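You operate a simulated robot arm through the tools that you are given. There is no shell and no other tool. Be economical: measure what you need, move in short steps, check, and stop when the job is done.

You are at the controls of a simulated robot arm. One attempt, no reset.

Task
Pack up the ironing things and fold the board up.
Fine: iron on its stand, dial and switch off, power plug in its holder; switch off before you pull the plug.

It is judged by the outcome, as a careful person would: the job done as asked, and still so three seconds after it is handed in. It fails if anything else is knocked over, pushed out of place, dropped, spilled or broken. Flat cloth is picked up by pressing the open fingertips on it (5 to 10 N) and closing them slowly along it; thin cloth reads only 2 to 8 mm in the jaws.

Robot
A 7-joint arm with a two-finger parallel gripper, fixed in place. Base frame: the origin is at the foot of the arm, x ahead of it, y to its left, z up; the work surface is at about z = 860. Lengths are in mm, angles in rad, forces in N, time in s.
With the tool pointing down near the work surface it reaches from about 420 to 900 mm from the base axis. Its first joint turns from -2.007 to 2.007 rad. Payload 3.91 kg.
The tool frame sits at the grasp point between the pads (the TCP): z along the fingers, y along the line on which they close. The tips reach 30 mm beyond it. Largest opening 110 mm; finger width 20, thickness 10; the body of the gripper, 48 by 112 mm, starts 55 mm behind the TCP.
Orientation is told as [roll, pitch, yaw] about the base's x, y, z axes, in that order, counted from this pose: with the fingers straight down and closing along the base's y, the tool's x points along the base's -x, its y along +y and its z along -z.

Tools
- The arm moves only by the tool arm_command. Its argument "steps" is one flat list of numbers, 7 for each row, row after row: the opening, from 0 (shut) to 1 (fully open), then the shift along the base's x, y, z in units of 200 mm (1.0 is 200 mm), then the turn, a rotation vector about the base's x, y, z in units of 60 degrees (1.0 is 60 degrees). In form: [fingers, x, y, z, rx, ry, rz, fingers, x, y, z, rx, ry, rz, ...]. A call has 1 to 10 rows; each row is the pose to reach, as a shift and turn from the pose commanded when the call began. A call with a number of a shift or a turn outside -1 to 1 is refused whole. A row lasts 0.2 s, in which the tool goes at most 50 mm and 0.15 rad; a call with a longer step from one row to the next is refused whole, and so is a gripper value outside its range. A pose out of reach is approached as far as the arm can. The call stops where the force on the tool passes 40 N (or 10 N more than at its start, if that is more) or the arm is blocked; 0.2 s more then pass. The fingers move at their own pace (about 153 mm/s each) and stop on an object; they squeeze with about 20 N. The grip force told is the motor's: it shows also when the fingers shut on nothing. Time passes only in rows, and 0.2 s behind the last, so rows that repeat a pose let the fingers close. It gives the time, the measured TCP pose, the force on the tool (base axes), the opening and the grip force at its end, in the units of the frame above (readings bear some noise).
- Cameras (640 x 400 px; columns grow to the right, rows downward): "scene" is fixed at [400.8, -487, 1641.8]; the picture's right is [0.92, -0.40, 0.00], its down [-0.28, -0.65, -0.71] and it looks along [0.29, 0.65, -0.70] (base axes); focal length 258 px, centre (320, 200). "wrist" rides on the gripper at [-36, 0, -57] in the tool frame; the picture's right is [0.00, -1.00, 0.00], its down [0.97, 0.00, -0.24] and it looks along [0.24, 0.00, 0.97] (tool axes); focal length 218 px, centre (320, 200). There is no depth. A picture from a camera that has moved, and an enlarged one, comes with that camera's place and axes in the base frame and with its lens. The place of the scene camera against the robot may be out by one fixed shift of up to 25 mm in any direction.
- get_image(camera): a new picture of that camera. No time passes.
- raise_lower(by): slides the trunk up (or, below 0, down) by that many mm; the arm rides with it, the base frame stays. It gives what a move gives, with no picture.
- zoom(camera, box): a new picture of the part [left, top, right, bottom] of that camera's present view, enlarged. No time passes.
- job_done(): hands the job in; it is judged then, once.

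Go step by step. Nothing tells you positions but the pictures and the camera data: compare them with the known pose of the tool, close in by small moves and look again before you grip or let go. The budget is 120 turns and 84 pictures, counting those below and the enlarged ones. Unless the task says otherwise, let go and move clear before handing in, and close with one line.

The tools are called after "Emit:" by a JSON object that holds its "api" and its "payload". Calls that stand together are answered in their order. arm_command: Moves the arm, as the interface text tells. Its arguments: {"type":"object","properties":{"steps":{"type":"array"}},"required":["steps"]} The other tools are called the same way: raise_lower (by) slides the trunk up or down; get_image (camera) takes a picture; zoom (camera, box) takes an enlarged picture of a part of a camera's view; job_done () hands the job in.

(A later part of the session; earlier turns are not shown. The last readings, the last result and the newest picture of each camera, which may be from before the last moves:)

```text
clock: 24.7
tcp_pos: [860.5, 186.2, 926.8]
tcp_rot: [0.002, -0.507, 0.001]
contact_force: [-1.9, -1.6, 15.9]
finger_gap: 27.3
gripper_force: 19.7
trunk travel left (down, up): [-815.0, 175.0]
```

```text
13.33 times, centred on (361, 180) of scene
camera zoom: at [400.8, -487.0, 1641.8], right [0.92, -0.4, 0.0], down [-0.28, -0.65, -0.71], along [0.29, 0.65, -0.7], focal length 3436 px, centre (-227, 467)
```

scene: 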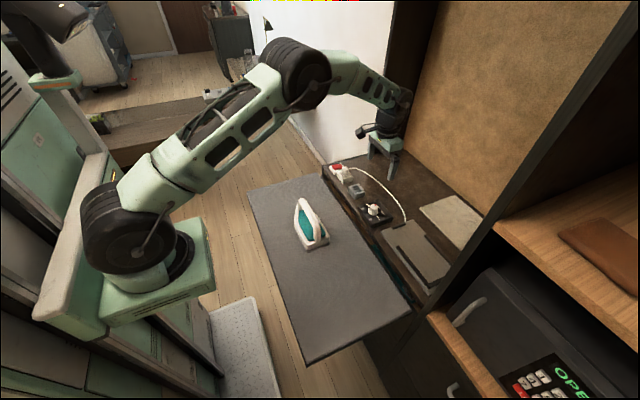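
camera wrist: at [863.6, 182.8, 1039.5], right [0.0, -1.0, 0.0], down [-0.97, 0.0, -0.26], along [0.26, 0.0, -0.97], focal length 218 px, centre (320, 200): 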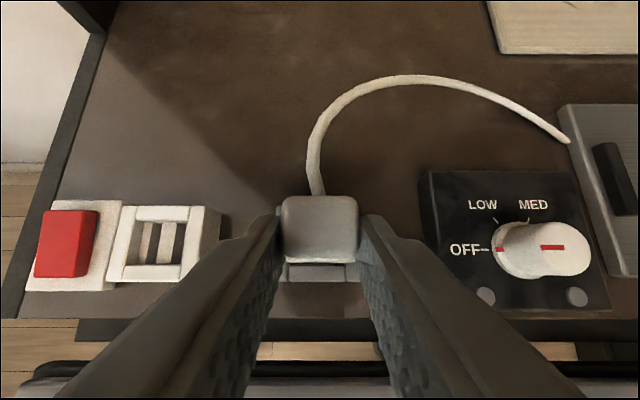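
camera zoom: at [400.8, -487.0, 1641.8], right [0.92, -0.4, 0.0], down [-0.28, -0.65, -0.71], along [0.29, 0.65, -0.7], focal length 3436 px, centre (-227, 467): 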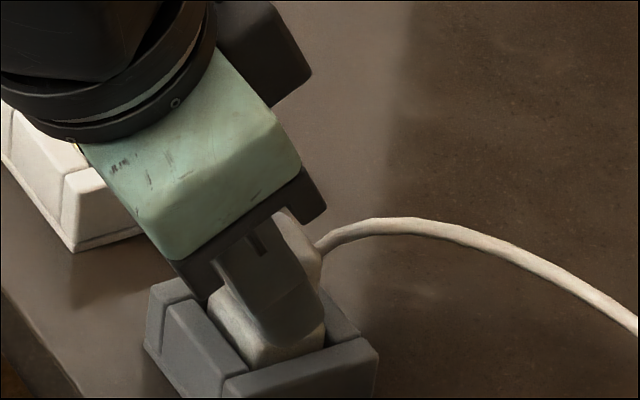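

Seated (same height as in the socket, 16 N). Releasing and rising.

Emit:
{"api": "arm_command", "payload": {"steps": [0.5, 0, 0, 0.015, 0, 0, 0, 0.6, 0, 0, 0.015, 0, 0, 0, 0.6, 0, 0, 0.15, 0, 0, 0, 0.6, 0, 0, 0.35, 0, 0, 0, 0.6, -0.1, 0, 0.55, 0, 0.12, 0, 0.6, -0.3, 0, 0.65, 0, 0.24, 0, 0.6, -0.5, 0, 0.75, 0, 0.36, 0, 0.8, -0.7, 0, 0.8, 0, 0.482, 0]}}

Emit:
{"api": "get_image", "payload": {"camera": "wrist"}}

Emit:
{"api": "zoom", "payload": {"camera": "scene", "box": [270, 150, 398, 260]}}

```text
clock: 26.5
tcp_pos: [718.2, 185.1, 1083.4]
tcp_rot: [0.001, 0.003, 0.0]
contact_force: [0.0, 1.0, 0.7]
finger_gap: 88.3
gripper_force: 0.0
trunk travel left (down, up): [-815.0, 175.0]
```

```text
39 pictures are left
camera wrist: at [753.6, 184.7, 1140.2], right [0.0, -1.0, 0.0], down [-0.97, 0.0, 0.24], along [-0.24, 0.0, -0.97], focal length 218 px, centre (320, 200)
```

wrist: 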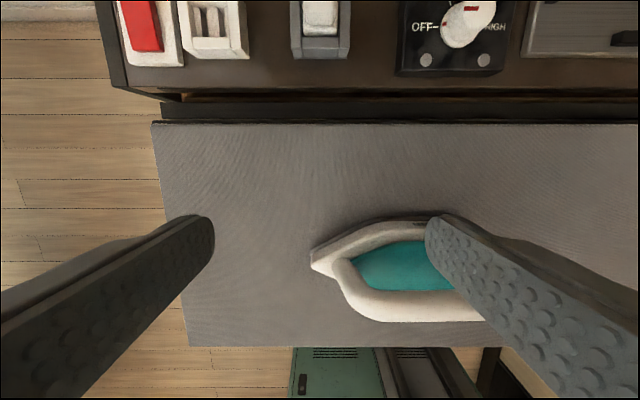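

```text
3.64 times, centred on (334, 205) of scene
camera zoom: at [400.8, -487.0, 1641.8], right [0.92, -0.4, 0.0], down [-0.28, -0.65, -0.71], along [0.29, 0.65, -0.7], focal length 937 px, centre (269, 182)
```

zoom: 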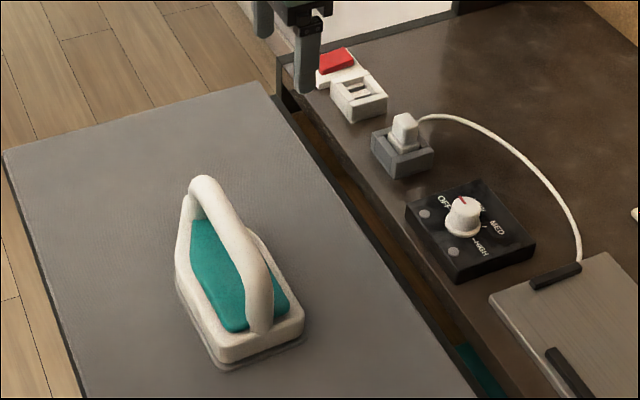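

Plug is in its holder. Next the iron: I'll go above it and yaw 90° to straddle the handle (running along y).

Emit:
{"api": "arm_command", "payload": {"steps": [0.8, -0.07, -0.07, 0, 0, 0, 0.125, 0.8, -0.14, -0.14, 0, 0, 0, 0.25, 0.8, -0.2, -0.2, 0, 0, 0, 0.375, 0.8, -0.27, -0.27, 0, 0, 0, 0.5, 0.8, -0.34, -0.34, 0, 0, 0, 0.625, 0.8, -0.4, -0.4, 0, 0, 0, 0.75, 0.8, -0.47, -0.47, 0, 0, 0, 0.875, 0.8, -0.53, -0.53, 0, 0, 0, 1.0]}}

Emit:
{"api": "arm_command", "payload": {"steps": [0.8, 0, 0, 0, 0, 0, 0.125, 0.8, 0, 0, 0, 0, 0, 0.25, 0.8, 0, 0, 0, 0, 0, 0.375, 0.8, 0, 0, 0, 0, 0, 0.5]}}

Emit:
{"api": "get_image", "payload": {"camera": "wrist"}}

```text
clock: 28.3
tcp_pos: [613.7, 79.9, 1082.9]
tcp_rot: [0.001, 0.002, 1.052]
contact_force: [-0.5, -0.5, -0.3]
finger_gap: 88.1
gripper_force: 0.1
trunk travel left (down, up): [-815.0, 175.0]
```

```text
clock: 29.3
tcp_pos: [614.1, 80.0, 1083.4]
tcp_rot: [0.0, 0.004, 1.572]
contact_force: [1.0, -0.1, -0.1]
finger_gap: 87.8
gripper_force: 0.1
trunk travel left (down, up): [-815.0, 175.0]
```

```text
37 pictures are left
camera wrist: at [613.4, 115.1, 1139.6], right [1.0, 0.0, 0.0], down [0.0, -0.97, 0.24], along [0.0, -0.24, -0.97], focal length 218 px, centre (320, 200)
```

wrist: 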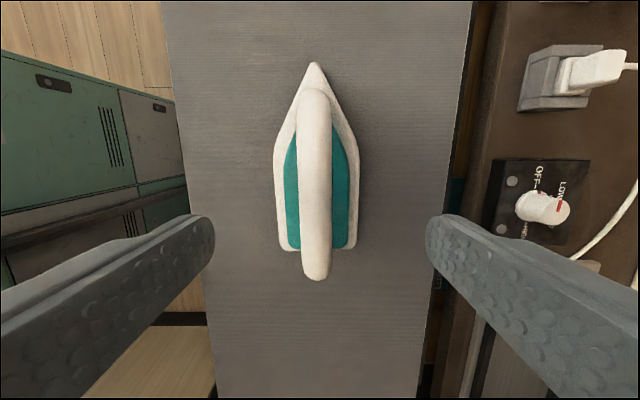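

The iron is aligned with y; handle bar at x ≈ 610, y −5…155, centre z ≈ 962. The stand lies beyond straight-down reach, so I'll grip with a 25° forward tilt about the handle axis.

Emit:
{"api": "arm_command", "payload": {"steps": [0.55, -0.01, 0, 0, 0, -0.14, 0, 0.55, -0.022, 0, -0.1, 0, -0.28, 0, 0.55, -0.022, 0, -0.3, 0, -0.417, 0, 0.55, -0.022, 0, -0.45, 0, -0.417, 0]}}

Emit:
{"api": "get_image", "payload": {"camera": "wrist"}}

Emit:
{"api": "zoom", "payload": {"camera": "scene", "box": [250, 150, 378, 260]}}

```text
clock: 30.3
tcp_pos: [608.6, 77.8, 994.1]
tcp_rot: [-0.438, 0.001, 1.57]
contact_force: [-0.4, -0.4, 0.5]
finger_gap: 60.4
gripper_force: 0.1
trunk travel left (down, up): [-815.0, 175.0]
```

```text
36 pictures are left
camera wrist: at [584.7, 113.4, 1045.1], right [0.91, 0.0, 0.42], down [-0.1, -0.97, 0.22], along [0.41, -0.24, -0.88], focal length 218 px, centre (320, 200)
```

wrist: 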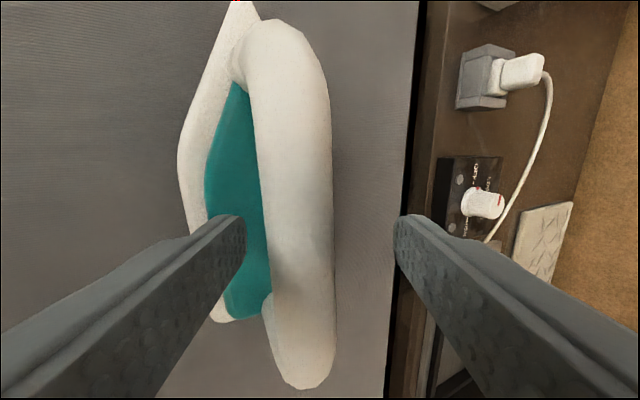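

```text
3.64 times, centred on (314, 205) of scene
camera zoom: at [400.8, -487.0, 1641.8], right [0.92, -0.4, 0.0], down [-0.28, -0.65, -0.71], along [0.29, 0.65, -0.7], focal length 937 px, centre (342, 182)
```

zoom: 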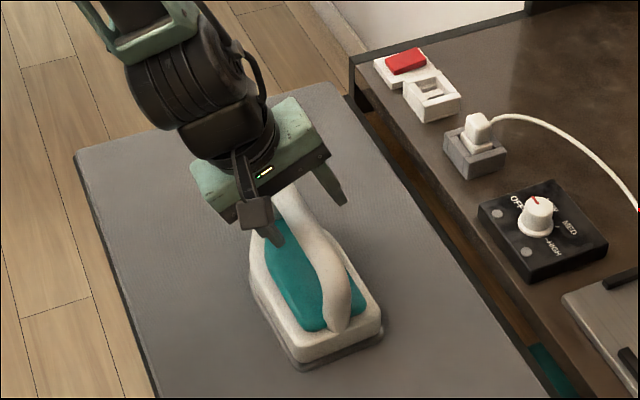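

The bar will be centred after dropping straight down 32 mm. Descending and closing.

Emit:
{"api": "arm_command", "payload": {"steps": [0.55, 0.005, 0.01, -0.08, 0, 0, 0, 0.55, 0.005, 0.01, -0.15, 0, 0, 0, 0.3, 0.005, 0.01, -0.15, 0, 0, 0, 0.1, 0.005, 0.01, -0.15, 0, 0, 0, 0, 0.005, 0.01, -0.15, 0, 0, 0, 0, 0.005, 0.01, -0.15, 0, 0, 0]}}

Emit:
{"api": "get_image", "payload": {"camera": "wrist"}}

```text
clock: 31.7
tcp_pos: [612.2, 81.8, 964.2]
tcp_rot: [-0.438, 0.0, 1.571]
contact_force: [11.5, 2.0, 16.9]
finger_gap: 27.3
gripper_force: 20.0
trunk travel left (down, up): [-815.0, 175.0]
```

```text
34 pictures are left
camera wrist: at [586.9, 116.9, 1015.6], right [0.91, 0.0, 0.42], down [-0.1, -0.97, 0.22], along [0.41, -0.24, -0.88], focal length 218 px, centre (320, 200)
```

wrist: 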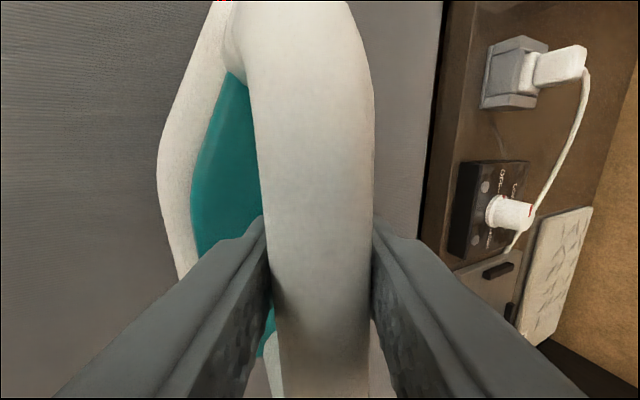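

Handle gripped at 27 mm. Lifting gently.

Emit:
{"api": "arm_command", "payload": {"steps": [0, 0, 0, 0.02, 0, 0, 0, 0, 0, 0, 0.06, 0, 0, 0, 0, 0, 0, 0.12, 0, 0, 0, 0, 0, 0, 0.2, 0, 0, 0, 0, 0, 0, 0.25, 0, 0, 0]}}

Emit:
{"api": "zoom", "payload": {"camera": "scene", "box": [250, 130, 410, 260]}}

```text
clock: 32.9
tcp_pos: [609.6, 81.6, 1011.8]
tcp_rot: [-0.433, 0.005, 1.57]
contact_force: [-1.4, 1.4, -9.6]
finger_gap: 26.6
gripper_force: 20.2
trunk travel left (down, up): [-815.0, 175.0]
```

```text
3.08 times, centred on (330, 195) of scene
camera zoom: at [400.8, -487.0, 1641.8], right [0.92, -0.4, 0.0], down [-0.28, -0.65, -0.71], along [0.29, 0.65, -0.7], focal length 793 px, centre (289, 215)
```

zoom: 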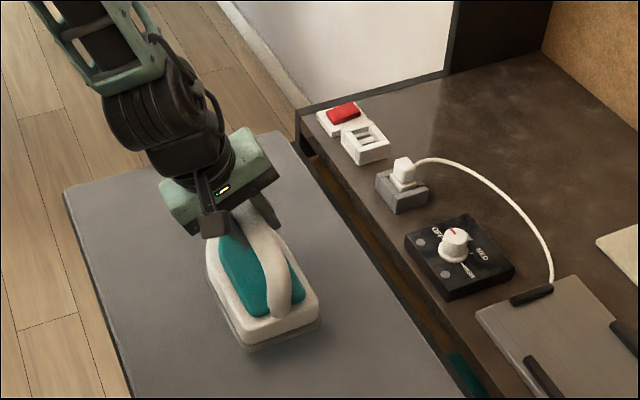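

Iron is up and level. Moving it in −y first (clear of dial and plug), raising slightly.

Emit:
{"api": "arm_command", "payload": {"steps": [0, 0, -0.08, 0.06, 0, 0, 0, 0, 0, -0.2, 0.14, 0, 0, 0, 0, 0, -0.34, 0.2, 0, 0, 0, 0, 0, -0.48, 0.2, 0, 0, 0, 0, 0, -0.62, 0.2, 0, 0, 0, 0, 0, -0.76, 0.2, 0, 0, 0, 0, 0, -0.88, 0.2, 0, 0, 0, 0, 0, -0.96, 0.2, 0, 0, 0, 0, 0, -1, 0.2, 0, 0, 0]}}

Emit:
{"api": "arm_command", "payload": {"steps": [0, 0.06, -0.06, 0, 0, 0, 0, 0, 0.18, -0.16, 0, 0, 0, 0, 0, 0.32, -0.26, 0, 0, 0, 0, 0, 0.46, -0.34, 0, 0, 0, 0, 0, 0.6, -0.36, 0, 0, 0, 0, 0, 0.74, -0.36, 0, 0, 0, 0, 0, 0.88, -0.36, 0, 0, 0, 0, 0, 0.96, -0.36, 0, 0, 0, 0, 0, 1, -0.36, 0, 0, 0, 0]}}

Emit:
{"api": "get_image", "payload": {"camera": "wrist"}}

Emit:
{"api": "zoom", "payload": {"camera": "scene", "box": [290, 130, 490, 300]}}

```text
clock: 34.9
tcp_pos: [610.6, -118.2, 1052.8]
tcp_rot: [-0.437, 0.003, 1.57]
contact_force: [-0.6, 0.4, -9.5]
finger_gap: 26.7
gripper_force: 20.5
trunk travel left (down, up): [-815.0, 175.0]
```

```text
clock: 36.9
tcp_pos: [810.6, -190.2, 1052.1]
tcp_rot: [-0.436, 0.002, 1.571]
contact_force: [0.0, 0.6, -9.1]
finger_gap: 26.9
gripper_force: 19.9
trunk travel left (down, up): [-815.0, 175.0]
```

```text
32 pictures are left
camera wrist: at [786.2, -155.1, 1103.8], right [0.91, 0.0, 0.42], down [-0.1, -0.97, 0.22], along [0.41, -0.24, -0.88], focal length 218 px, centre (320, 200)
```

wrist: 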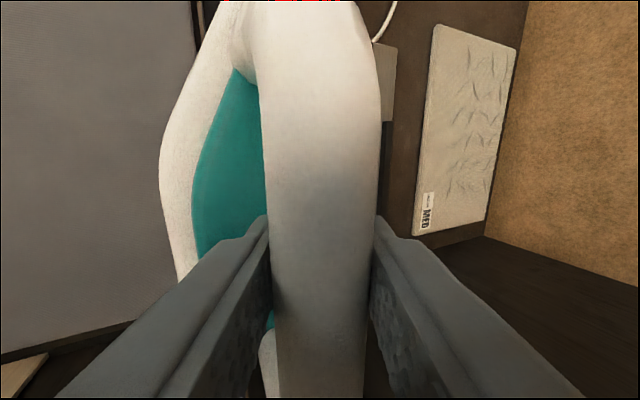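

```text
2.35 times, centred on (390, 215) of scene
camera zoom: at [400.8, -487.0, 1641.8], right [0.92, -0.4, 0.0], down [-0.28, -0.65, -0.71], along [0.29, 0.65, -0.7], focal length 606 px, centre (155, 165)
```

zoom: 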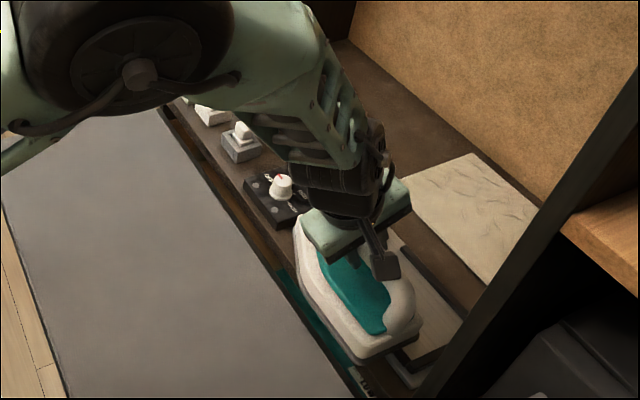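

The iron hangs level at (810, −190). Rails' inner span on the stand is about x 867–976, so I'll go forward to x ≈ 922.

Emit:
{"api": "arm_command", "payload": {"steps": [0, 0.08, 0, 0, 0, 0, 0, 0, 0.2, 0, 0, 0, 0, 0, 0, 0.32, 0, 0, 0, 0, 0, 0, 0.44, 0, 0, 0, 0, 0, 0, 0.52, 0, 0, 0, 0, 0, 0, 0.556, 0, 0, 0, 0, 0]}}

Emit:
{"api": "zoom", "payload": {"camera": "scene", "box": [350, 170, 510, 310]}}

Emit:
{"api": "get_image", "payload": {"camera": "wrist"}}

```text
clock: 38.3
tcp_pos: [922.9, -190.5, 1051.9]
tcp_rot: [-0.435, 0.001, 1.57]
contact_force: [-1.9, 0.3, -9.0]
finger_gap: 26.6
gripper_force: 20.4
trunk travel left (down, up): [-815.0, 175.0]
```

```text
2.86 times, centred on (430, 240) of scene
camera zoom: at [400.8, -487.0, 1641.8], right [0.92, -0.4, 0.0], down [-0.28, -0.65, -0.71], along [0.29, 0.65, -0.7], focal length 736 px, centre (6, 86)
```

zoom: 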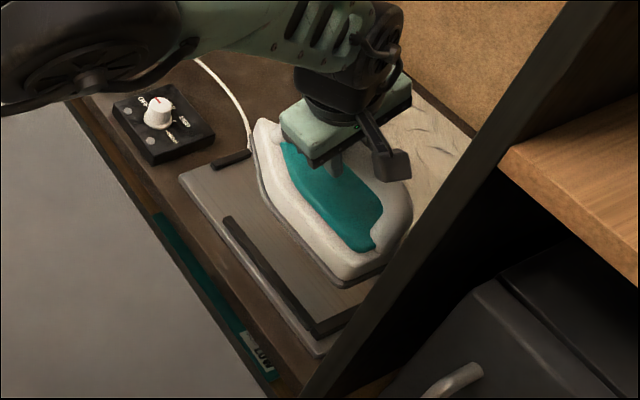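

```text
29 pictures are left
camera wrist: at [897.9, -155.2, 1103.7], right [0.91, 0.0, 0.42], down [-0.1, -0.97, 0.22], along [0.41, -0.24, -0.88], focal length 218 px, centre (320, 200)
```

wrist: 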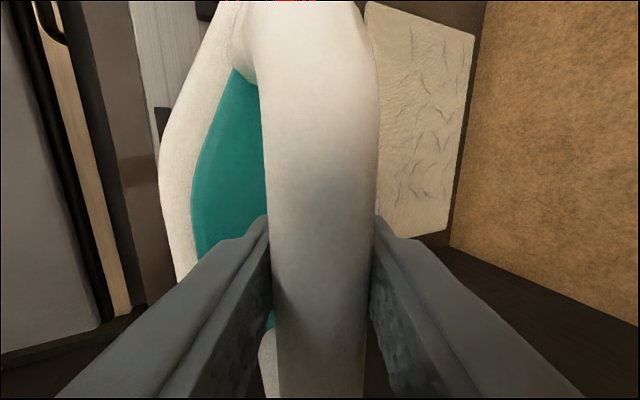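

Reach is fine. Lowering to just above the rails to check alignment.

Emit:
{"api": "arm_command", "payload": {"steps": [0, 0, 0, -0.1, 0, 0, 0, 0, 0, 0, -0.2, 0, 0, 0, 0, 0, 0, -0.28, 0, 0, 0]}}

Emit:
{"api": "zoom", "payload": {"camera": "scene", "box": [370, 200, 466, 300]}}

```text
clock: 39.1
tcp_pos: [923.6, -190.2, 995.6]
tcp_rot: [-0.438, 0.002, 1.57]
contact_force: [-0.6, 0.5, -9.9]
finger_gap: 26.9
gripper_force: 19.8
trunk travel left (down, up): [-815.0, 175.0]
```

```text
4.00 times, centred on (418, 250) of scene
camera zoom: at [400.8, -487.0, 1641.8], right [0.92, -0.4, 0.0], down [-0.28, -0.65, -0.71], along [0.29, 0.65, -0.7], focal length 1031 px, centre (-72, 0)
```

zoom: 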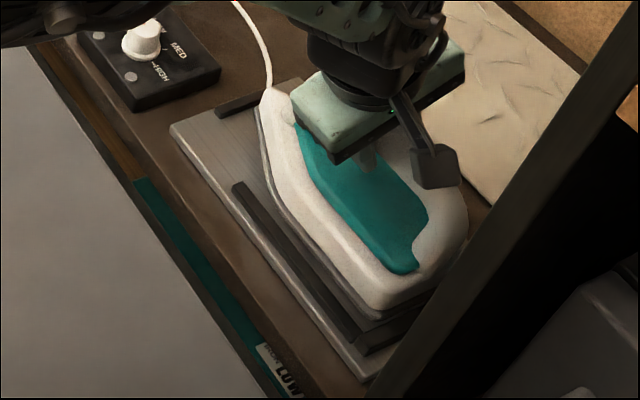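

Heel seems close to the end rail. Two tighter zooms to measure.

Emit:
{"api": "zoom", "payload": {"camera": "scene", "box": [410, 245, 474, 301]}}

Emit:
{"api": "zoom", "payload": {"camera": "scene", "box": [405, 205, 469, 261]}}

```text
7.14 times, centred on (442, 273) of scene
camera zoom: at [400.8, -487.0, 1641.8], right [0.92, -0.4, 0.0], down [-0.28, -0.65, -0.71], along [0.29, 0.65, -0.7], focal length 1841 px, centre (-551, -321)
```

zoom: 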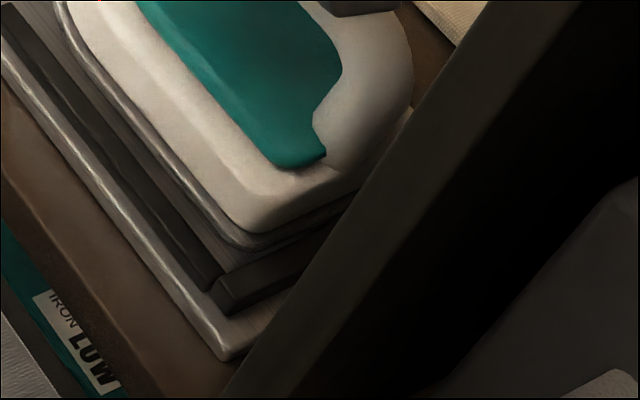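

```text
7.14 times, centred on (437, 233) of scene
camera zoom: at [400.8, -487.0, 1641.8], right [0.92, -0.4, 0.0], down [-0.28, -0.65, -0.71], along [0.29, 0.65, -0.7], focal length 1841 px, centre (-516, -36)
```

zoom: 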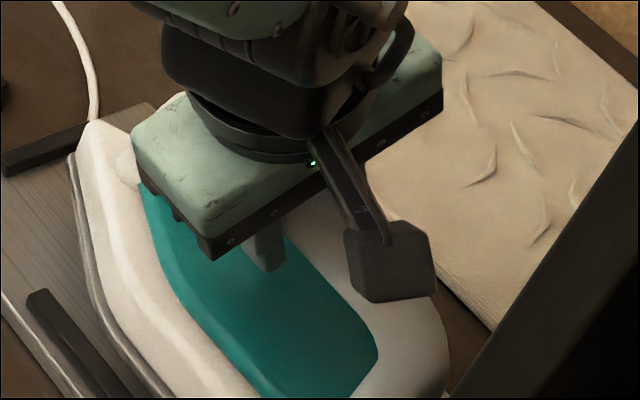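

Heel needs roughly +5 mm in y to sit inside the end rail; near-rail gap looks fine. Shifting and lowering in small steps.

Emit:
{"api": "arm_command", "payload": {"steps": [0, 0, 0.0275, 0, 0, 0, 0, 0, 0, 0.0275, -0.03, 0, 0, 0, 0, 0, 0.0275, -0.055, 0, 0, 0, 0, 0, 0.0275, -0.07, 0, 0, 0]}}

Emit:
{"api": "zoom", "payload": {"camera": "scene", "box": [390, 205, 470, 290]}}

```text
clock: 40.1
tcp_pos: [923.6, -184.3, 982.8]
tcp_rot: [-0.436, 0.003, 1.57]
contact_force: [0.8, 0.9, -8.5]
finger_gap: 26.7
gripper_force: 20.0
trunk travel left (down, up): [-815.0, 175.0]
```

```text
4.71 times, centred on (430, 248) of scene
camera zoom: at [400.8, -487.0, 1641.8], right [0.92, -0.4, 0.0], down [-0.28, -0.65, -0.71], along [0.29, 0.65, -0.7], focal length 1213 px, centre (-198, -24)
```

zoom: 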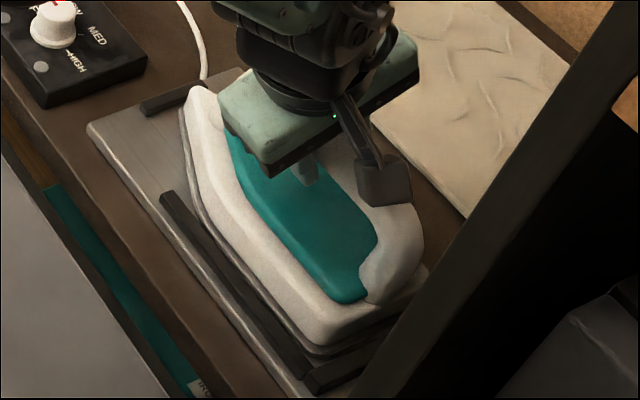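

Emit:
{"api": "arm_command", "payload": {"steps": [0, 0, 0, -0.012, 0, 0, 0, 0, 0, 0, -0.024, 0, 0, 0, 0, 0, 0, -0.036, 0, 0, 0, 0, 0, 0, -0.048, 0, 0, 0]}}

Emit:
{"api": "zoom", "payload": {"camera": "scene", "box": [390, 205, 470, 290]}}

```text
clock: 41.1
tcp_pos: [922.3, -184.0, 976.4]
tcp_rot: [-0.442, 0.003, 1.569]
contact_force: [-4.7, 2.9, 12.9]
finger_gap: 26.7
gripper_force: 19.9
trunk travel left (down, up): [-815.0, 175.0]
```

```text
4.71 times, centred on (430, 248) of scene
camera zoom: at [400.8, -487.0, 1641.8], right [0.92, -0.4, 0.0], down [-0.28, -0.65, -0.71], along [0.29, 0.65, -0.7], focal length 1213 px, centre (-198, -24)
```

zoom: 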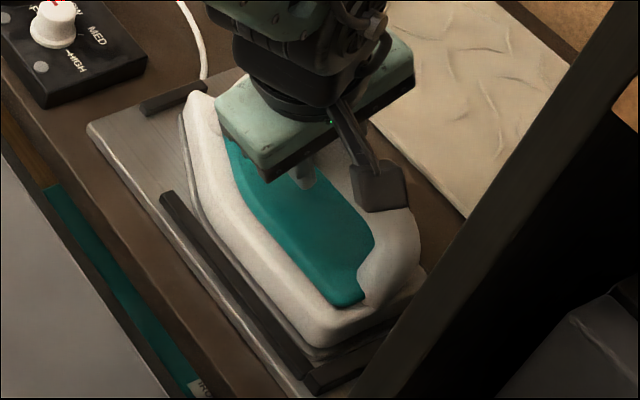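

Contact at z 976 (12 mm above its board height, matching the stand plate). Opening and withdrawing along the tool axis.

Emit:
{"api": "arm_command", "payload": {"steps": [0.3, 0, 0, 0.012, 0, 0, 0, 0.6, 0, 0, 0.012, 0, 0, 0, 0.6, 0, 0, 0.012, 0, 0, 0, 0.6, -0.042, 0, 0.1, 0, 0, 0, 0.6, -0.105, 0, 0.236, 0, 0, 0, 0.6, -0.2, 0, 0.42, 0, 0, 0, 0.6, -0.35, 0.05, 0.55, 0, 0.1, 0, 0.6, -0.55, 0.1, 0.62, 0, 0.2, 0]}}

Emit:
{"api": "zoom", "payload": {"camera": "scene", "box": [380, 200, 476, 290]}}

Emit:
{"api": "get_image", "payload": {"camera": "wrist"}}

```text
clock: 42.9
tcp_pos: [813.0, -164.2, 1096.9]
tcp_rot: [-0.225, 0.002, 1.571]
contact_force: [0.8, -0.2, -0.4]
finger_gap: 66.2
gripper_force: 0.1
trunk travel left (down, up): [-815.0, 175.0]
```

```text
4.44 times, centred on (428, 245) of scene
camera zoom: at [400.8, -487.0, 1641.8], right [0.92, -0.4, 0.0], down [-0.28, -0.65, -0.71], along [0.29, 0.65, -0.7], focal length 1145 px, centre (-160, 0)
```

zoom: 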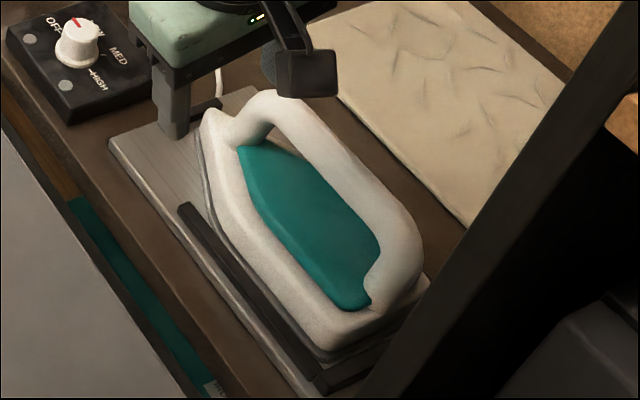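

```text
22 pictures are left
camera wrist: at [798.3, -129.3, 1151.8], right [0.97, 0.0, 0.22], down [-0.05, -0.97, 0.24], along [0.22, -0.24, -0.95], focal length 218 px, centre (320, 200)
```

wrist: 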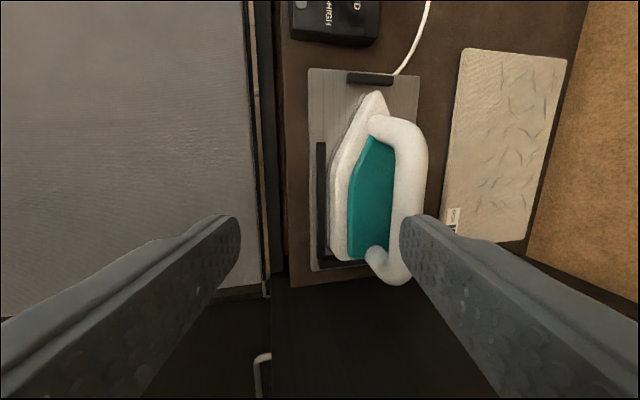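

Iron sits on its stand between the rails. Next the board: I plan to lift its near edge from beneath with closed fingers pointing forward (+x), so I raise the trunk and back the arm off, undoing tilt and yaw.

Emit:
{"api": "raise_lower", "payload": {"by": 150}}

Emit:
{"api": "arm_command", "payload": {"steps": [0.2, -0.12, 0.12, 0, 0, 0.1, 0, 0, -0.28, 0.28, 0, 0, 0.215, 0, 0, -0.44, 0.44, 0, 0, 0.215, 0, 0, -0.6, 0.6, 0, 0, 0.215, 0, 0, -0.76, 0.76, 0, 0, 0.215, 0, 0, -0.9, 0.9, 0, 0, 0.215, 0]}}

Emit:
{"api": "arm_command", "payload": {"steps": [0, -0.12, 0.12, 0, 0, 0, -0.125, 0, -0.24, 0.24, 0, 0, 0, -0.25, 0, -0.36, 0.36, 0, 0, 0, -0.375, 0, -0.48, 0.48, 0, 0, 0, -0.5, 0, -0.6, 0.6, 0, 0, 0, -0.625, 0, -0.7, 0.75, 0, 0, 0, -0.75, 0, -0.8, 0.9, 0, 0, 0, -0.875, 0, -0.9, 1, 0, 0, 0, -1]}}

Emit:
{"api": "arm_command", "payload": {"steps": [0, 0, 0, 0, 0, 0, -0.125, 0, -0.05, 0, 0, 0, 0, -0.25, 0, -0.1, 0, 0, 0, 0, -0.375, 0, -0.15, 0, 0, 0, 0, -0.5]}}

```text
clock: 44.7
tcp_pos: [811.8, -165.5, 1246.4]
tcp_rot: [-0.226, 0.002, 1.571]
contact_force: [-0.8, -0.2, -0.2]
finger_gap: 66.1
gripper_force: 0.2
trunk travel left (down, up): [-965.0, 25.0]
```

```text
clock: 46.1
tcp_pos: [632.2, 15.3, 1247.2]
tcp_rot: [0.0, 0.003, 1.57]
contact_force: [-0.1, 0.8, -0.5]
finger_gap: 0.3
gripper_force: 20.0
trunk travel left (down, up): [-965.0, 25.0]
```

```text
clock: 47.9
tcp_pos: [452.2, 215.4, 1246.1]
tcp_rot: [-0.003, 0.003, 0.522]
contact_force: [-0.9, -1.3, -0.6]
finger_gap: 0.0
gripper_force: 20.3
trunk travel left (down, up): [-965.0, 25.0]
```

```text
clock: 48.9
tcp_pos: [422.5, 215.4, 1246.4]
tcp_rot: [-0.002, 0.002, -0.001]
contact_force: [-0.6, 0.2, -0.1]
finger_gap: 0.1
gripper_force: 20.0
trunk travel left (down, up): [-965.0, 25.0]
```

Emit:
{"api": "arm_command", "payload": {"steps": [0, 0, 0, 0, 0, -0.125, 0, 0, 0, 0, 0, 0, -0.25, 0, 0, 0, 0, 0, 0, -0.375, 0, 0, 0, 0, 0, 0, -0.5, 0, 0, 0, 0, 0, 0, -0.625, 0, 0, 0, 0, 0, 0, -0.75, 0, 0, 0, 0, 0, 0, -0.875, 0, 0, 0, 0, 0, 0, -1.0, 0]}}

Emit:
{"api": "arm_command", "payload": {"steps": [0, 0, 0, 0, 0, -0.125, 0, 0, -0.05, 0, -0.1, 0, -0.25, 0, 0, -0.1, 0, -0.2, 0, -0.375, 0, 0, -0.15, 0, -0.3, 0, -0.48, 0, 0, -0.2, 0, -0.4, 0, -0.48, 0]}}

Emit:
{"api": "get_image", "payload": {"camera": "scene"}}

Emit:
{"api": "get_image", "payload": {"camera": "wrist"}}

```text
clock: 50.6
tcp_pos: [483.1, 198.6, 1298.8]
tcp_rot: [0.294, -0.888, -0.428]
contact_force: [0.6, -0.8, -1.1]
finger_gap: 0.0
gripper_force: 20.0
trunk travel left (down, up): [-965.0, 25.0]
stopped in row 8: the arm was blocked; the commanded pose is now the measured one
```

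```text
clock: 51.7
tcp_pos: [536.4, 217.2, 1394.5]
tcp_rot: [0.922, -0.868, -1.239]
contact_force: [0.8, -0.1, 0.1]
finger_gap: 0.0
gripper_force: 20.3
out of reach, approached as far as the arm can: row 1, 2, 3, 4, 5
trunk travel left (down, up): [-965.0, 25.0]
stopped in row 5: the arm was blocked; the commanded pose is now the measured one
```

```text
21 pictures are left
```

scene: 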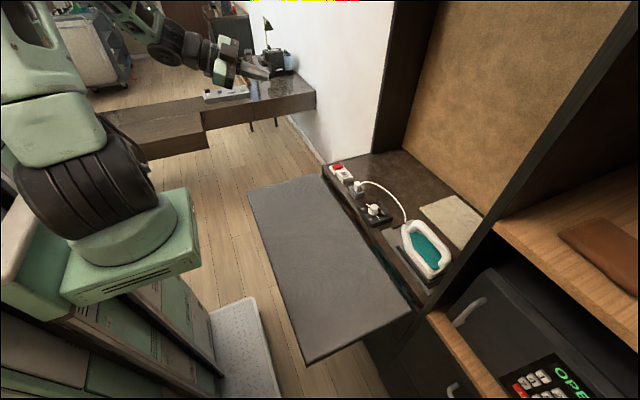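

```text
20 pictures are left
camera wrist: at [492.7, 204.4, 1443.8], right [-0.37, -0.77, -0.51], down [-0.42, 0.64, -0.65], along [0.83, -0.03, -0.56], focal length 218 px, centre (320, 200)
```

wrist: 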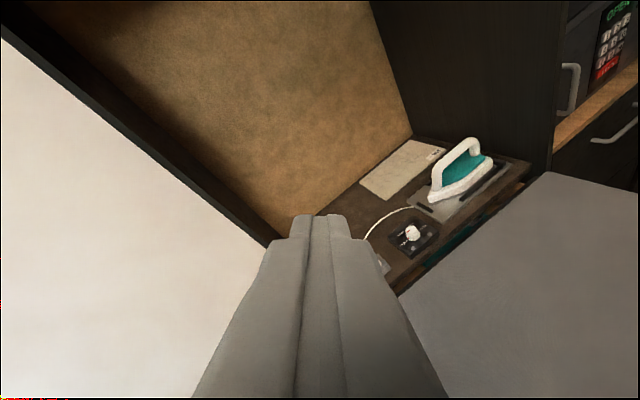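

The horizontal pose at shoulder height was too close to the base, so the arm blocked, but nothing was touched. I'll undo the turn while keeping clear, then do the pitch lower down where there is room.

Emit:
{"api": "arm_command", "payload": {"steps": [0, 0, 0, 0, -0.0228, 0.112, 0.066, 0, 0, 0, 0, -0.0455, 0.224, 0.132, 0, 0, 0, 0, -0.0683, 0.336, 0.198, 0, 0, 0, 0, -0.0911, 0.448, 0.265, 0, 0, 0, 0, -0.1139, 0.56, 0.331, 0, 0, 0, 0, -0.1366, 0.672, 0.397, 0, 0, 0, 0, -0.1594, 0.784, 0.463, 0, 0, 0, 0, -0.1822, 0.896, 0.529]}}

Emit:
{"api": "arm_command", "payload": {"steps": [0, 0, 0, 0, -0.0228, 0.112, 0.066, 0, 0, 0, 0, -0.0455, 0.224, 0.132, 0, 0, 0, 0, -0.0455, 0.224, 0.132]}}

```text
clock: 53.5
tcp_pos: [531.9, 223.4, 1390.8]
tcp_rot: [0.069, -0.224, -0.129]
contact_force: [0.0, -0.3, 1.2]
finger_gap: 0.0
gripper_force: 20.4
trunk travel left (down, up): [-965.0, 25.0]
```

```text
clock: 54.3
tcp_pos: [532.7, 221.8, 1390.2]
tcp_rot: [0.008, 0.005, 0.017]
contact_force: [-0.1, -0.7, -0.1]
finger_gap: 0.0
gripper_force: 19.8
trunk travel left (down, up): [-965.0, 25.0]
```

Orientation restored. Now going to the front-left of the board (375, 330) and down to z ≈ 900.

Emit:
{"api": "arm_command", "payload": {"steps": [0, -0.13, 0.09, -0.15, 0, 0, 0, 0, -0.26, 0.18, -0.3, 0, 0, 0, 0, -0.39, 0.27, -0.45, 0, 0, 0, 0, -0.52, 0.36, -0.6, 0, 0, 0, 0, -0.65, 0.45, -0.75, 0, 0, 0, 0, -0.79, 0.54, -0.9, 0, 0, 0]}}

Emit:
{"api": "arm_command", "payload": {"steps": [0, 0, 0, -0.2, 0, 0, 0, 0, 0, 0, -0.4, 0, 0, 0, 0, 0, 0, -0.6, 0, 0, 0, 0, 0, 0, -0.8, 0, 0, 0, 0, 0, 0, -1, 0, 0, 0]}}

Emit:
{"api": "arm_command", "payload": {"steps": [0, 0, 0, -0.15, 0, 0, 0, 0, 0, 0, -0.3, 0, 0, 0, 0, 0, 0, -0.45, 0, 0, 0, 0, 0, 0, -0.5, 0, 0, 0]}}

```text
clock: 55.7
tcp_pos: [374.7, 329.9, 1210.3]
tcp_rot: [0.008, 0.003, 0.014]
contact_force: [-0.1, 0.0, 0.0]
finger_gap: 0.0
gripper_force: 19.7
trunk travel left (down, up): [-965.0, 25.0]
```

```text
clock: 56.9
tcp_pos: [373.6, 330.2, 1008.8]
tcp_rot: [0.007, 0.003, 0.016]
contact_force: [-0.5, -0.1, 0.4]
finger_gap: 0.0
gripper_force: 19.9
trunk travel left (down, up): [-965.0, 25.0]
```

```text
clock: 57.9
tcp_pos: [373.6, 330.0, 908.0]
tcp_rot: [0.007, 0.003, 0.016]
contact_force: [-0.4, -0.4, -0.6]
finger_gap: 0.2
gripper_force: 19.6
trunk travel left (down, up): [-965.0, 25.0]
```

Now pitching the tool forward in steps.

Emit:
{"api": "arm_command", "payload": {"steps": [0, 0, 0, 0, 0, -0.12, 0, 0, 0, 0, 0, 0, -0.24, 0, 0, 0, 0, 0, 0, -0.36, 0, 0, 0, 0, 0, 0, -0.48, 0, 0, 0, 0, 0, 0, -0.6, 0, 0, 0, 0, 0, 0, -0.72, 0]}}

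```text
clock: 59.0
tcp_pos: [463.0, 316.6, 960.4]
tcp_rot: [0.09, -0.491, -0.281]
contact_force: [-0.4, -0.4, -0.3]
finger_gap: 0.1
gripper_force: 19.8
trunk travel left (down, up): [-965.0, 25.0]
stopped in row 5: the arm was blocked; the commanded pose is now the measured one
```

Emit:
{"api": "get_image", "payload": {"camera": "scene"}}

```text
19 pictures are left
```

scene: 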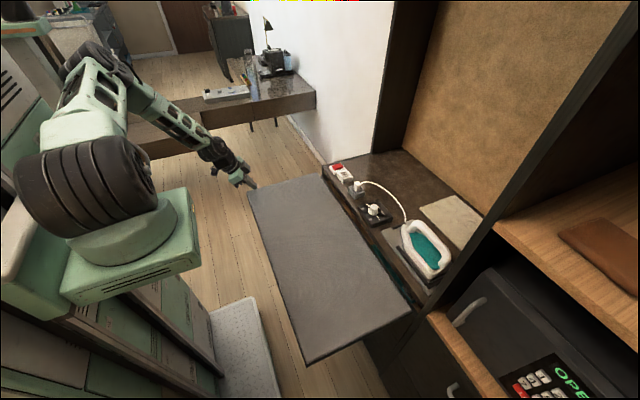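

The limit is the elbow fold: the wrist must stay farther from the shoulder. I'll return to tool-down a bit further left, and then lower and tilt diagonally (+x, −y) so that the wrist stays out.

Emit:
{"api": "arm_command", "payload": {"steps": [0, -0.09, 0.083, 0, -0.0036, 0.095, 0.048, 0, -0.18, 0.166, 0, -0.0072, 0.19, 0.097, 0, -0.27, 0.249, 0, -0.0108, 0.286, 0.145, 0, -0.36, 0.332, 0, -0.0144, 0.381, 0.194, 0, -0.44, 0.415, 0, -0.018, 0.477, 0.242]}}

Emit:
{"api": "arm_command", "payload": {"steps": [0, 0, 0.05, -0.2, 0, 0, 0, 0, 0, 0.1, -0.4, 0, 0, 0, 0, 0, 0.15, -0.55, 0, 0, 0, 0, 0, 0.2, -0.62, 0, 0, 0]}}

```text
clock: 59.8
tcp_pos: [335.1, 321.7, 899.5]
tcp_rot: [-0.126, -0.226, 0.083]
contact_force: [0.9, 0.6, -0.2]
finger_gap: 0.1
gripper_force: 20.1
trunk travel left (down, up): [-965.0, 25.0]
stopped in row 3: the arm was blocked; the commanded pose is now the measured one
```

```text
clock: 60.4
tcp_pos: [333.5, 326.3, 904.3]
tcp_rot: [-0.137, -0.216, 0.014]
contact_force: [-0.4, 0.0, -0.1]
finger_gap: 0.0
gripper_force: 19.9
trunk travel left (down, up): [-965.0, 25.0]
stopped in row 2: the arm was blocked; the commanded pose is now the measured one
```

Emit:
{"api": "arm_command", "payload": {"steps": [0, 0.0, 0.1, 0.1, 0, 0, 0, 0, 0.05, 0.2, 0.2, 0, 0, 0, 0, 0.1, 0.3, 0.3, 0, 0, 0, 0, 0.15, 0.4, 0.4, 0, 0, 0]}}

Emit:
{"api": "get_image", "payload": {"camera": "scene"}}

```text
clock: 61.4
tcp_pos: [342.7, 376.3, 948.9]
tcp_rot: [-0.221, -0.22, 0.072]
contact_force: [0.1, 0.5, 1.1]
finger_gap: 0.0
gripper_force: 20.1
trunk travel left (down, up): [-965.0, 25.0]
```

```text
18 pictures are left
```

scene: 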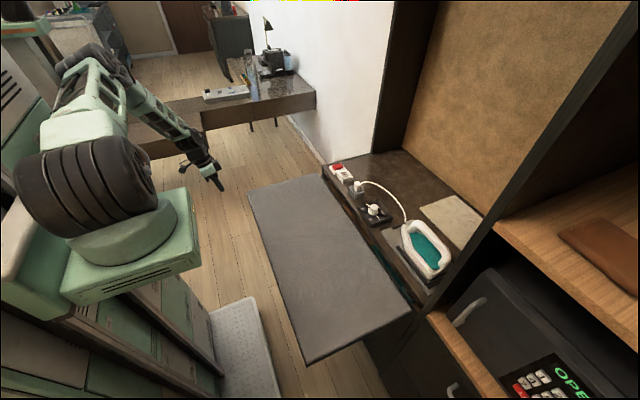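

The wrist evidently can't bend upward past the forearm line, so I need a flatter forearm: a much lower trunk. First restore tool-down further out, then lower the trunk while raising the arm.

Emit:
{"api": "arm_command", "payload": {"steps": [0, 0.1, 0.05, 0.1, 0.03, 0.05, 0, 0, 0.2, 0.1, 0.25, 0.065, 0.1, -0.005, 0, 0.3, 0.12, 0.4, 0.1, 0.15, -0.01, 0, 0.4, 0.14, 0.55, 0.131, 0.206, -0.013, 0, 0.45, 0.15, 0.7, 0.131, 0.206, -0.013, 0, 0.45, 0.15, 0.8, 0.131, 0.206, -0.013]}}

Emit:
{"api": "raise_lower", "payload": {"by": -200}}

```text
clock: 62.0
tcp_pos: [304.5, 358.7, 931.1]
tcp_rot: [-0.286, -0.115, 0.199]
contact_force: [-1.0, -0.2, -0.8]
finger_gap: 0.2
gripper_force: 20.0
trunk travel left (down, up): [-965.0, 25.0]
stopped in row 2: the arm was blocked; the commanded pose is now the measured one
```

```text
clock: 64.2
tcp_pos: [305.1, 363.7, 731.8]
tcp_rot: [-0.277, -0.116, 0.196]
contact_force: [0.5, -0.1, -1.0]
finger_gap: 0.0
gripper_force: 19.7
trunk travel left (down, up): [-765.0, 225.0]
```

Emit:
{"api": "arm_command", "payload": {"steps": [0, 0, 0.1, 0, 0, 0, 0, 0, 0, 0.2, 0, 0, 0, 0, 0, 0, 0.3, 0, 0, 0, 0, 0, 0, 0.4, 0, 0, 0, 0]}}

Emit:
{"api": "get_image", "payload": {"camera": "scene"}}

```text
clock: 65.2
tcp_pos: [302.3, 451.5, 734.1]
tcp_rot: [-0.262, -0.117, 0.202]
contact_force: [-0.1, 0.4, -0.2]
finger_gap: 0.0
gripper_force: 19.9
trunk travel left (down, up): [-765.0, 225.0]
```

```text
17 pictures are left
```

scene: 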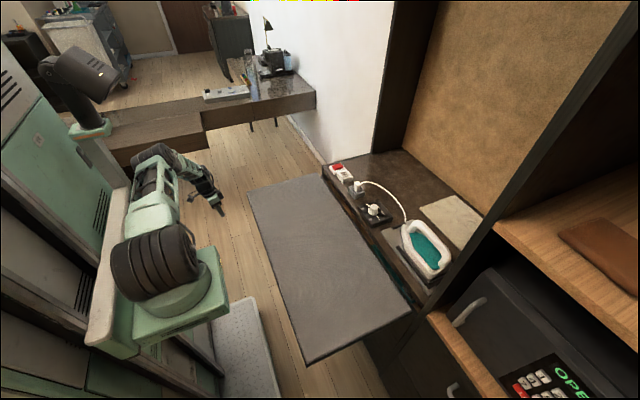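

Motion is free again. Raising the arm in place before lowering the trunk further.

Emit:
{"api": "arm_command", "payload": {"steps": [0, 0.02, 0.04, 0.15, 0, 0, 0, 0, 0.04, 0.08, 0.3, 0, 0, 0, 0, 0.06, 0.12, 0.45, 0, 0, 0, 0, 0.08, 0.16, 0.6, 0, 0, 0, 0, 0.1, 0.2, 0.75, 0, 0, 0, 0, 0.12, 0.2, 0.9, 0, 0, 0]}}

```text
clock: 66.6
tcp_pos: [326.3, 491.8, 912.6]
tcp_rot: [-0.259, -0.115, 0.205]
contact_force: [0.0, 0.5, -0.9]
finger_gap: 0.0
gripper_force: 20.1
trunk travel left (down, up): [-765.0, 225.0]
```

Emit:
{"api": "arm_command", "payload": {"steps": [0, 0.02, 0, 0.1, 0.08, 0.035, -0.065, 0, 0.04, 0, 0.25, 0.16, 0.07, -0.13, 0, 0.06, 0, 0.4, 0.247, 0.105, -0.195, 0, 0.1, 0, 0.55, 0.247, 0.105, -0.195, 0, 0.15, 0, 0.7, 0.247, 0.105, -0.195, 0, 0.2, 0, 0.85, 0.247, 0.105, -0.195]}}

```text
clock: 68.0
tcp_pos: [361.1, 492.3, 1076.5]
tcp_rot: [-0.002, -0.028, -0.019]
contact_force: [0.5, 0.1, 1.0]
finger_gap: 0.0
gripper_force: 20.1
trunk travel left (down, up): [-765.0, 225.0]
```

Emit:
{"api": "raise_lower", "payload": {"by": -200}}

Emit:
{"api": "arm_command", "payload": {"steps": [0, 0, 0, 0.2, 0, 0, 0, 0, 0, 0, 0.4, 0, 0, 0, 0, 0, 0, 0.6, 0, 0, 0, 0, 0, 0, 0.8, 0, 0, 0, 0, 0, 0, 1, 0, 0, 0]}}

```text
clock: 70.2
tcp_pos: [364.5, 490.3, 877.2]
tcp_rot: [0.0, -0.028, -0.022]
contact_force: [0.7, 0.3, -0.6]
finger_gap: 0.1
gripper_force: 19.6
trunk travel left (down, up): [-565.0, 425.0]
```

```text
clock: 71.3
tcp_pos: [367.8, 490.7, 1084.2]
tcp_rot: [0.009, -0.027, -0.026]
contact_force: [0.2, 0.4, 0.9]
finger_gap: 0.1
gripper_force: 19.7
trunk travel left (down, up): [-565.0, 425.0]
```

Emit:
{"api": "raise_lower", "payload": {"by": -200}}

Emit:
{"api": "arm_command", "payload": {"steps": [0, 0, 0, 0, 0, -0.12, 0, 0, 0, 0, 0, 0, -0.24, 0, 0, 0, 0, 0, 0, -0.36, 0, 0, 0, 0, 0, 0, -0.48, 0, 0, 0, 0, 0, 0, -0.6, 0, 0, 0, 0, 0, 0, -0.72, 0]}}

Emit:
{"api": "get_image", "payload": {"camera": "scene"}}

```text
clock: 73.5
tcp_pos: [367.0, 491.4, 884.0]
tcp_rot: [0.007, -0.031, -0.028]
contact_force: [0.2, 0.6, -0.3]
finger_gap: 0.0
gripper_force: 19.7
trunk travel left (down, up): [-365.0, 625.0]
```

```text
clock: 74.4
tcp_pos: [468.3, 456.7, 889.3]
tcp_rot: [0.029, -0.426, -0.204]
contact_force: [-0.7, 0.7, 0.3]
finger_gap: 0.1
gripper_force: 19.9
trunk travel left (down, up): [-365.0, 625.0]
stopped in row 4: the arm was blocked; the commanded pose is now the measured one
```

```text
16 pictures are left
```

scene: 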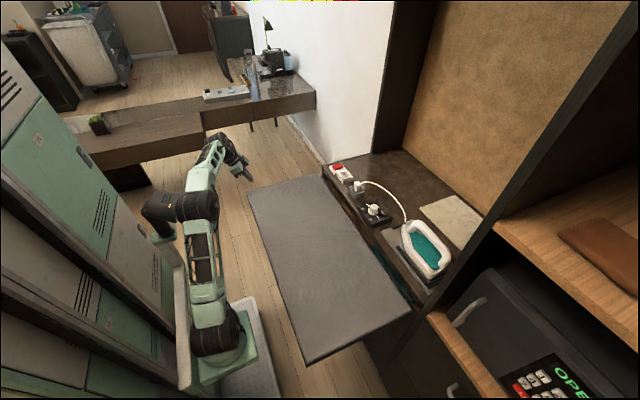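

Forward pitch near the base isn't possible, but pointing the tool sideways (−y) from the board's left end should be natural for this wrist. I'll raise the trunk, restore tool-down left of the board, and try roll.

Emit:
{"api": "raise_lower", "payload": {"by": 250}}

Emit:
{"api": "arm_command", "payload": {"steps": [0, 0, 0.06, 0, -0.006, 0.1, 0.05, 0, 0, 0.12, 0, -0.012, 0.2, 0.1, 0, 0, 0.18, 0, -0.018, 0.3, 0.15, 0, 0, 0.24, 0, -0.025, 0.4, 0.2]}}

```text
clock: 77.0
tcp_pos: [469.4, 456.2, 1135.7]
tcp_rot: [0.022, -0.424, -0.205]
contact_force: [0.1, -0.2, -0.6]
finger_gap: 0.0
gripper_force: 19.5
trunk travel left (down, up): [-615.0, 375.0]
```

```text
clock: 78.0
tcp_pos: [455.1, 485.0, 1140.0]
tcp_rot: [-0.037, -0.009, 0.038]
contact_force: [-0.2, -0.7, 0.9]
finger_gap: 0.0
gripper_force: 20.3
out of reach, approached as far as the arm can: row 4
trunk travel left (down, up): [-615.0, 375.0]
```

Emit:
{"api": "arm_command", "payload": {"steps": [0, 0, -0.05, -0.15, 0, 0, 0, 0, 0, -0.1, -0.3, 0, 0, 0, 0, 0, -0.15, -0.45, 0, 0, 0, 0, 0, -0.2, -0.6, 0, 0, 0]}}

Emit:
{"api": "arm_command", "payload": {"steps": [0, 0, 0, 0, -0.12, 0, 0, 0, 0, 0, 0, -0.24, 0, 0, 0, 0, 0, 0, -0.36, 0, 0, 0, 0, 0, 0, -0.48, 0, 0, 0, 0, 0, 0, -0.6, 0, 0, 0, 0, 0, 0, -0.72, 0, 0, 0, 0, 0, 0, -0.84, 0, 0, 0, 0, 0, 0, -0.96, 0, 0]}}

```text
clock: 79.0
tcp_pos: [454.5, 444.3, 1019.6]
tcp_rot: [-0.036, -0.013, 0.035]
contact_force: [-0.1, 0.1, 0.3]
finger_gap: 0.0
gripper_force: 20.0
trunk travel left (down, up): [-615.0, 375.0]
```

```text
clock: 80.8
tcp_pos: [508.2, 343.7, 1037.1]
tcp_rot: [-0.921, -0.072, 0.18]
contact_force: [1.3, -1.3, 0.8]
finger_gap: 0.0
gripper_force: 19.4
out of reach, approached as far as the arm can: row 4, 5, 6, 7, 8
trunk travel left (down, up): [-615.0, 375.0]
```

The roll works but the shoulder is too low for it. Raising the trunk and bringing the arm down.

Emit:
{"api": "raise_lower", "payload": {"by": 150}}

Emit:
{"api": "arm_command", "payload": {"steps": [0, 0, 0, -0.2, 0, 0, 0, 0, 0, 0, -0.4, 0, 0, 0, 0, 0, 0, -0.6, 0, 0, 0, 0, 0, 0, -0.75, 0, 0, 0]}}

```text
clock: 82.5
tcp_pos: [507.5, 342.4, 1186.4]
tcp_rot: [-0.921, -0.077, 0.181]
contact_force: [0.0, 0.0, -0.7]
finger_gap: 0.2
gripper_force: 19.9
trunk travel left (down, up): [-765.0, 225.0]
```

```text
clock: 83.5
tcp_pos: [509.0, 343.8, 1035.3]
tcp_rot: [-0.92, -0.077, 0.178]
contact_force: [-0.4, -0.6, 0.8]
finger_gap: 0.0
gripper_force: 20.2
trunk travel left (down, up): [-765.0, 225.0]
```

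Emit:
{"api": "arm_command", "payload": {"steps": [0, 0, 0.08, 0, -0.12, -0.02, 0, 0, 0, 0.16, 0, -0.24, -0.04, 0, 0, 0, 0.24, 0, -0.36, -0.065, 0, 0, 0, 0.32, 0, -0.48, -0.085, 0, 0, 0, 0.4, 0, -0.61, -0.11, 0]}}

Emit:
{"api": "get_image", "payload": {"camera": "scene"}}

```text
clock: 84.7
tcp_pos: [500.8, 381.6, 1071.8]
tcp_rot: [-1.215, -0.012, 0.415]
contact_force: [-0.6, -0.9, -0.1]
finger_gap: 0.1
gripper_force: 20.0
out of reach, approached as far as the arm can: row 2, 3, 4, 5
trunk travel left (down, up): [-765.0, 225.0]
```

```text
15 pictures are left
```

scene: 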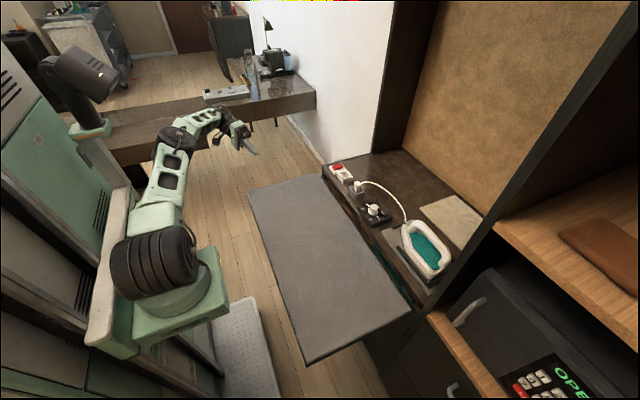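

The tool now points (.38, −.86, −.35), only about 20° below horizontal, which suffices for hooking under the board's left end (y ≈ 390). I'll go outside the end first.

Emit:
{"api": "arm_command", "payload": {"steps": [0, 0, 0.1, 0, 0, 0, 0, 0, 0, 0.2, 0, 0, 0, 0, 0, 0, 0.3, -0.05, 0, 0, 0, 0, 0, 0.35, -0.1, 0, 0, 0]}}

```text
clock: 85.7
tcp_pos: [501.6, 380.9, 1070.8]
tcp_rot: [-1.211, -0.013, 0.415]
contact_force: [0.0, 0.6, 0.6]
finger_gap: 0.0
gripper_force: 19.8
out of reach, approached as far as the arm can: row 1, 2, 3, 4
trunk travel left (down, up): [-765.0, 225.0]
```

Emit:
{"api": "arm_command", "payload": {"steps": [0, -0.05, 0.05, 0, 0, 0, 0.13, 0, -0.1, 0.1, 0, 0, 0, 0.26, 0, -0.15, 0.15, 0, 0, 0, 0.39, 0, -0.2, 0.2, 0, 0, 0, 0.5, 0, -0.2, 0.25, 0, 0, 0, 0.5]}}

```text
clock: 86.9
tcp_pos: [494.1, 403.2, 1053.3]
tcp_rot: [-1.254, 0.02, 0.866]
contact_force: [-0.4, -0.2, -0.9]
finger_gap: 0.0
gripper_force: 19.6
trunk travel left (down, up): [-765.0, 225.0]
```

Better: no reach flag. Moving outward past the corner and down.

Emit:
{"api": "arm_command", "payload": {"steps": [0, -0.1, 0.08, -0.05, 0, 0, 0, 0, -0.2, 0.16, -0.15, 0, 0, 0, 0, -0.3, 0.22, -0.28, 0, 0, 0, 0, -0.38, 0.25, -0.4, 0, 0, 0]}}

```text
clock: 87.5
tcp_pos: [459.8, 377.1, 1031.8]
tcp_rot: [-1.31, 0.117, 0.738]
contact_force: [0.1, 0.5, -0.3]
finger_gap: 0.0
gripper_force: 20.3
trunk travel left (down, up): [-765.0, 225.0]
stopped in row 3: the arm was blocked; the commanded pose is now the measured one
```

Blocked again at a joint limit. I'll ease the tilt back (about 45° down) and try to move out past the board's left end.

Emit:
{"api": "arm_command", "payload": {"steps": [0, 0.02, 0, 0.05, 0.088, 0.08, 0, 0, 0.04, 0.05, 0.1, 0.176, 0.16, 0, 0, 0.06, 0.1, 0.1, 0.264, 0.24, 0, 0, 0.08, 0.15, 0.1, 0.353, 0.321, 0, 0, 0.08, 0.25, 0.1, 0.353, 0.321, 0, 0, 0.08, 0.35, 0.1, 0.353, 0.321, 0]}}

```text
clock: 88.9
tcp_pos: [473.0, 454.9, 1055.3]
tcp_rot: [-0.792, 0.082, 0.805]
contact_force: [1.0, 0.5, 1.1]
finger_gap: 0.2
gripper_force: 19.8
trunk travel left (down, up): [-765.0, 225.0]
```

That works. Descending outside the left end.

Emit:
{"api": "arm_command", "payload": {"steps": [0, 0, 0, -0.2, 0, 0, 0, 0, 0, 0, -0.4, 0, 0, 0, 0, 0, 0, -0.6, 0, 0, 0, 0, 0, 0, -0.8, 0, 0, 0, 0, 0, 0, -1, 0, 0, 0]}}

Emit:
{"api": "zoom", "payload": {"camera": "scene", "box": [130, 90, 370, 240]}}

```text
clock: 90.1
tcp_pos: [470.8, 450.3, 857.8]
tcp_rot: [-0.794, 0.082, 0.806]
contact_force: [0.2, -0.8, 1.2]
finger_gap: 0.0
gripper_force: 20.0
out of reach, approached as far as the arm can: row 5
trunk travel left (down, up): [-765.0, 225.0]
```

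```text
2.67 times, centred on (250, 165) of scene
camera zoom: at [400.8, -487.0, 1641.8], right [0.92, -0.4, 0.0], down [-0.28, -0.65, -0.71], along [0.29, 0.65, -0.7], focal length 687 px, centre (507, 293)
```

zoom: 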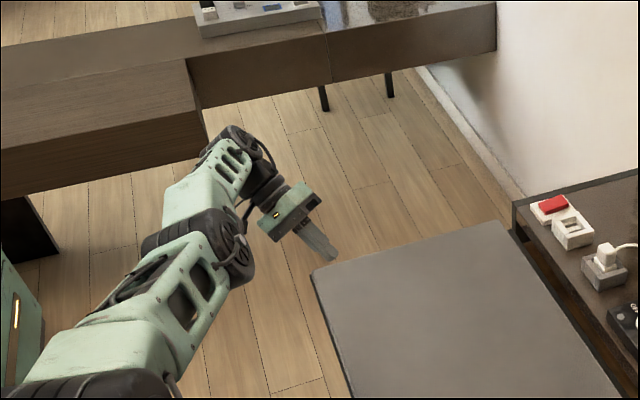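

The fingertips are just outside the near-left corner. I'll try to flatten the tool here so it can hook under well.

Emit:
{"api": "arm_command", "payload": {"steps": [0, 0, 0, 0.02, -0.088, -0.08, 0, 0, 0, 0, 0.02, -0.176, -0.16, 0, 0, 0, 0, 0.02, -0.264, -0.24, 0]}}

```text
clock: 90.9
tcp_pos: [465.6, 412.7, 881.0]
tcp_rot: [-1.173, 0.102, 0.768]
contact_force: [-0.6, -0.2, -0.4]
finger_gap: 0.0
gripper_force: 20.3
out of reach, approached as far as the arm can: row 1, 2, 3
trunk travel left (down, up): [-765.0, 225.0]
```

Emit:
{"api": "arm_command", "payload": {"steps": [0, -0.1, 0.05, 0.02, 0, 0, 0, 0, -0.2, 0.1, 0.02, 0, 0, 0, 0, -0.3, 0.12, 0.02, 0, 0, 0]}}

```text
clock: 91.7
tcp_pos: [408.6, 423.3, 885.8]
tcp_rot: [-1.17, 0.102, 0.767]
contact_force: [-0.5, 0.3, 0.5]
finger_gap: 0.0
gripper_force: 20.1
out of reach, approached as far as the arm can: row 1, 2, 3
trunk travel left (down, up): [-765.0, 225.0]
```

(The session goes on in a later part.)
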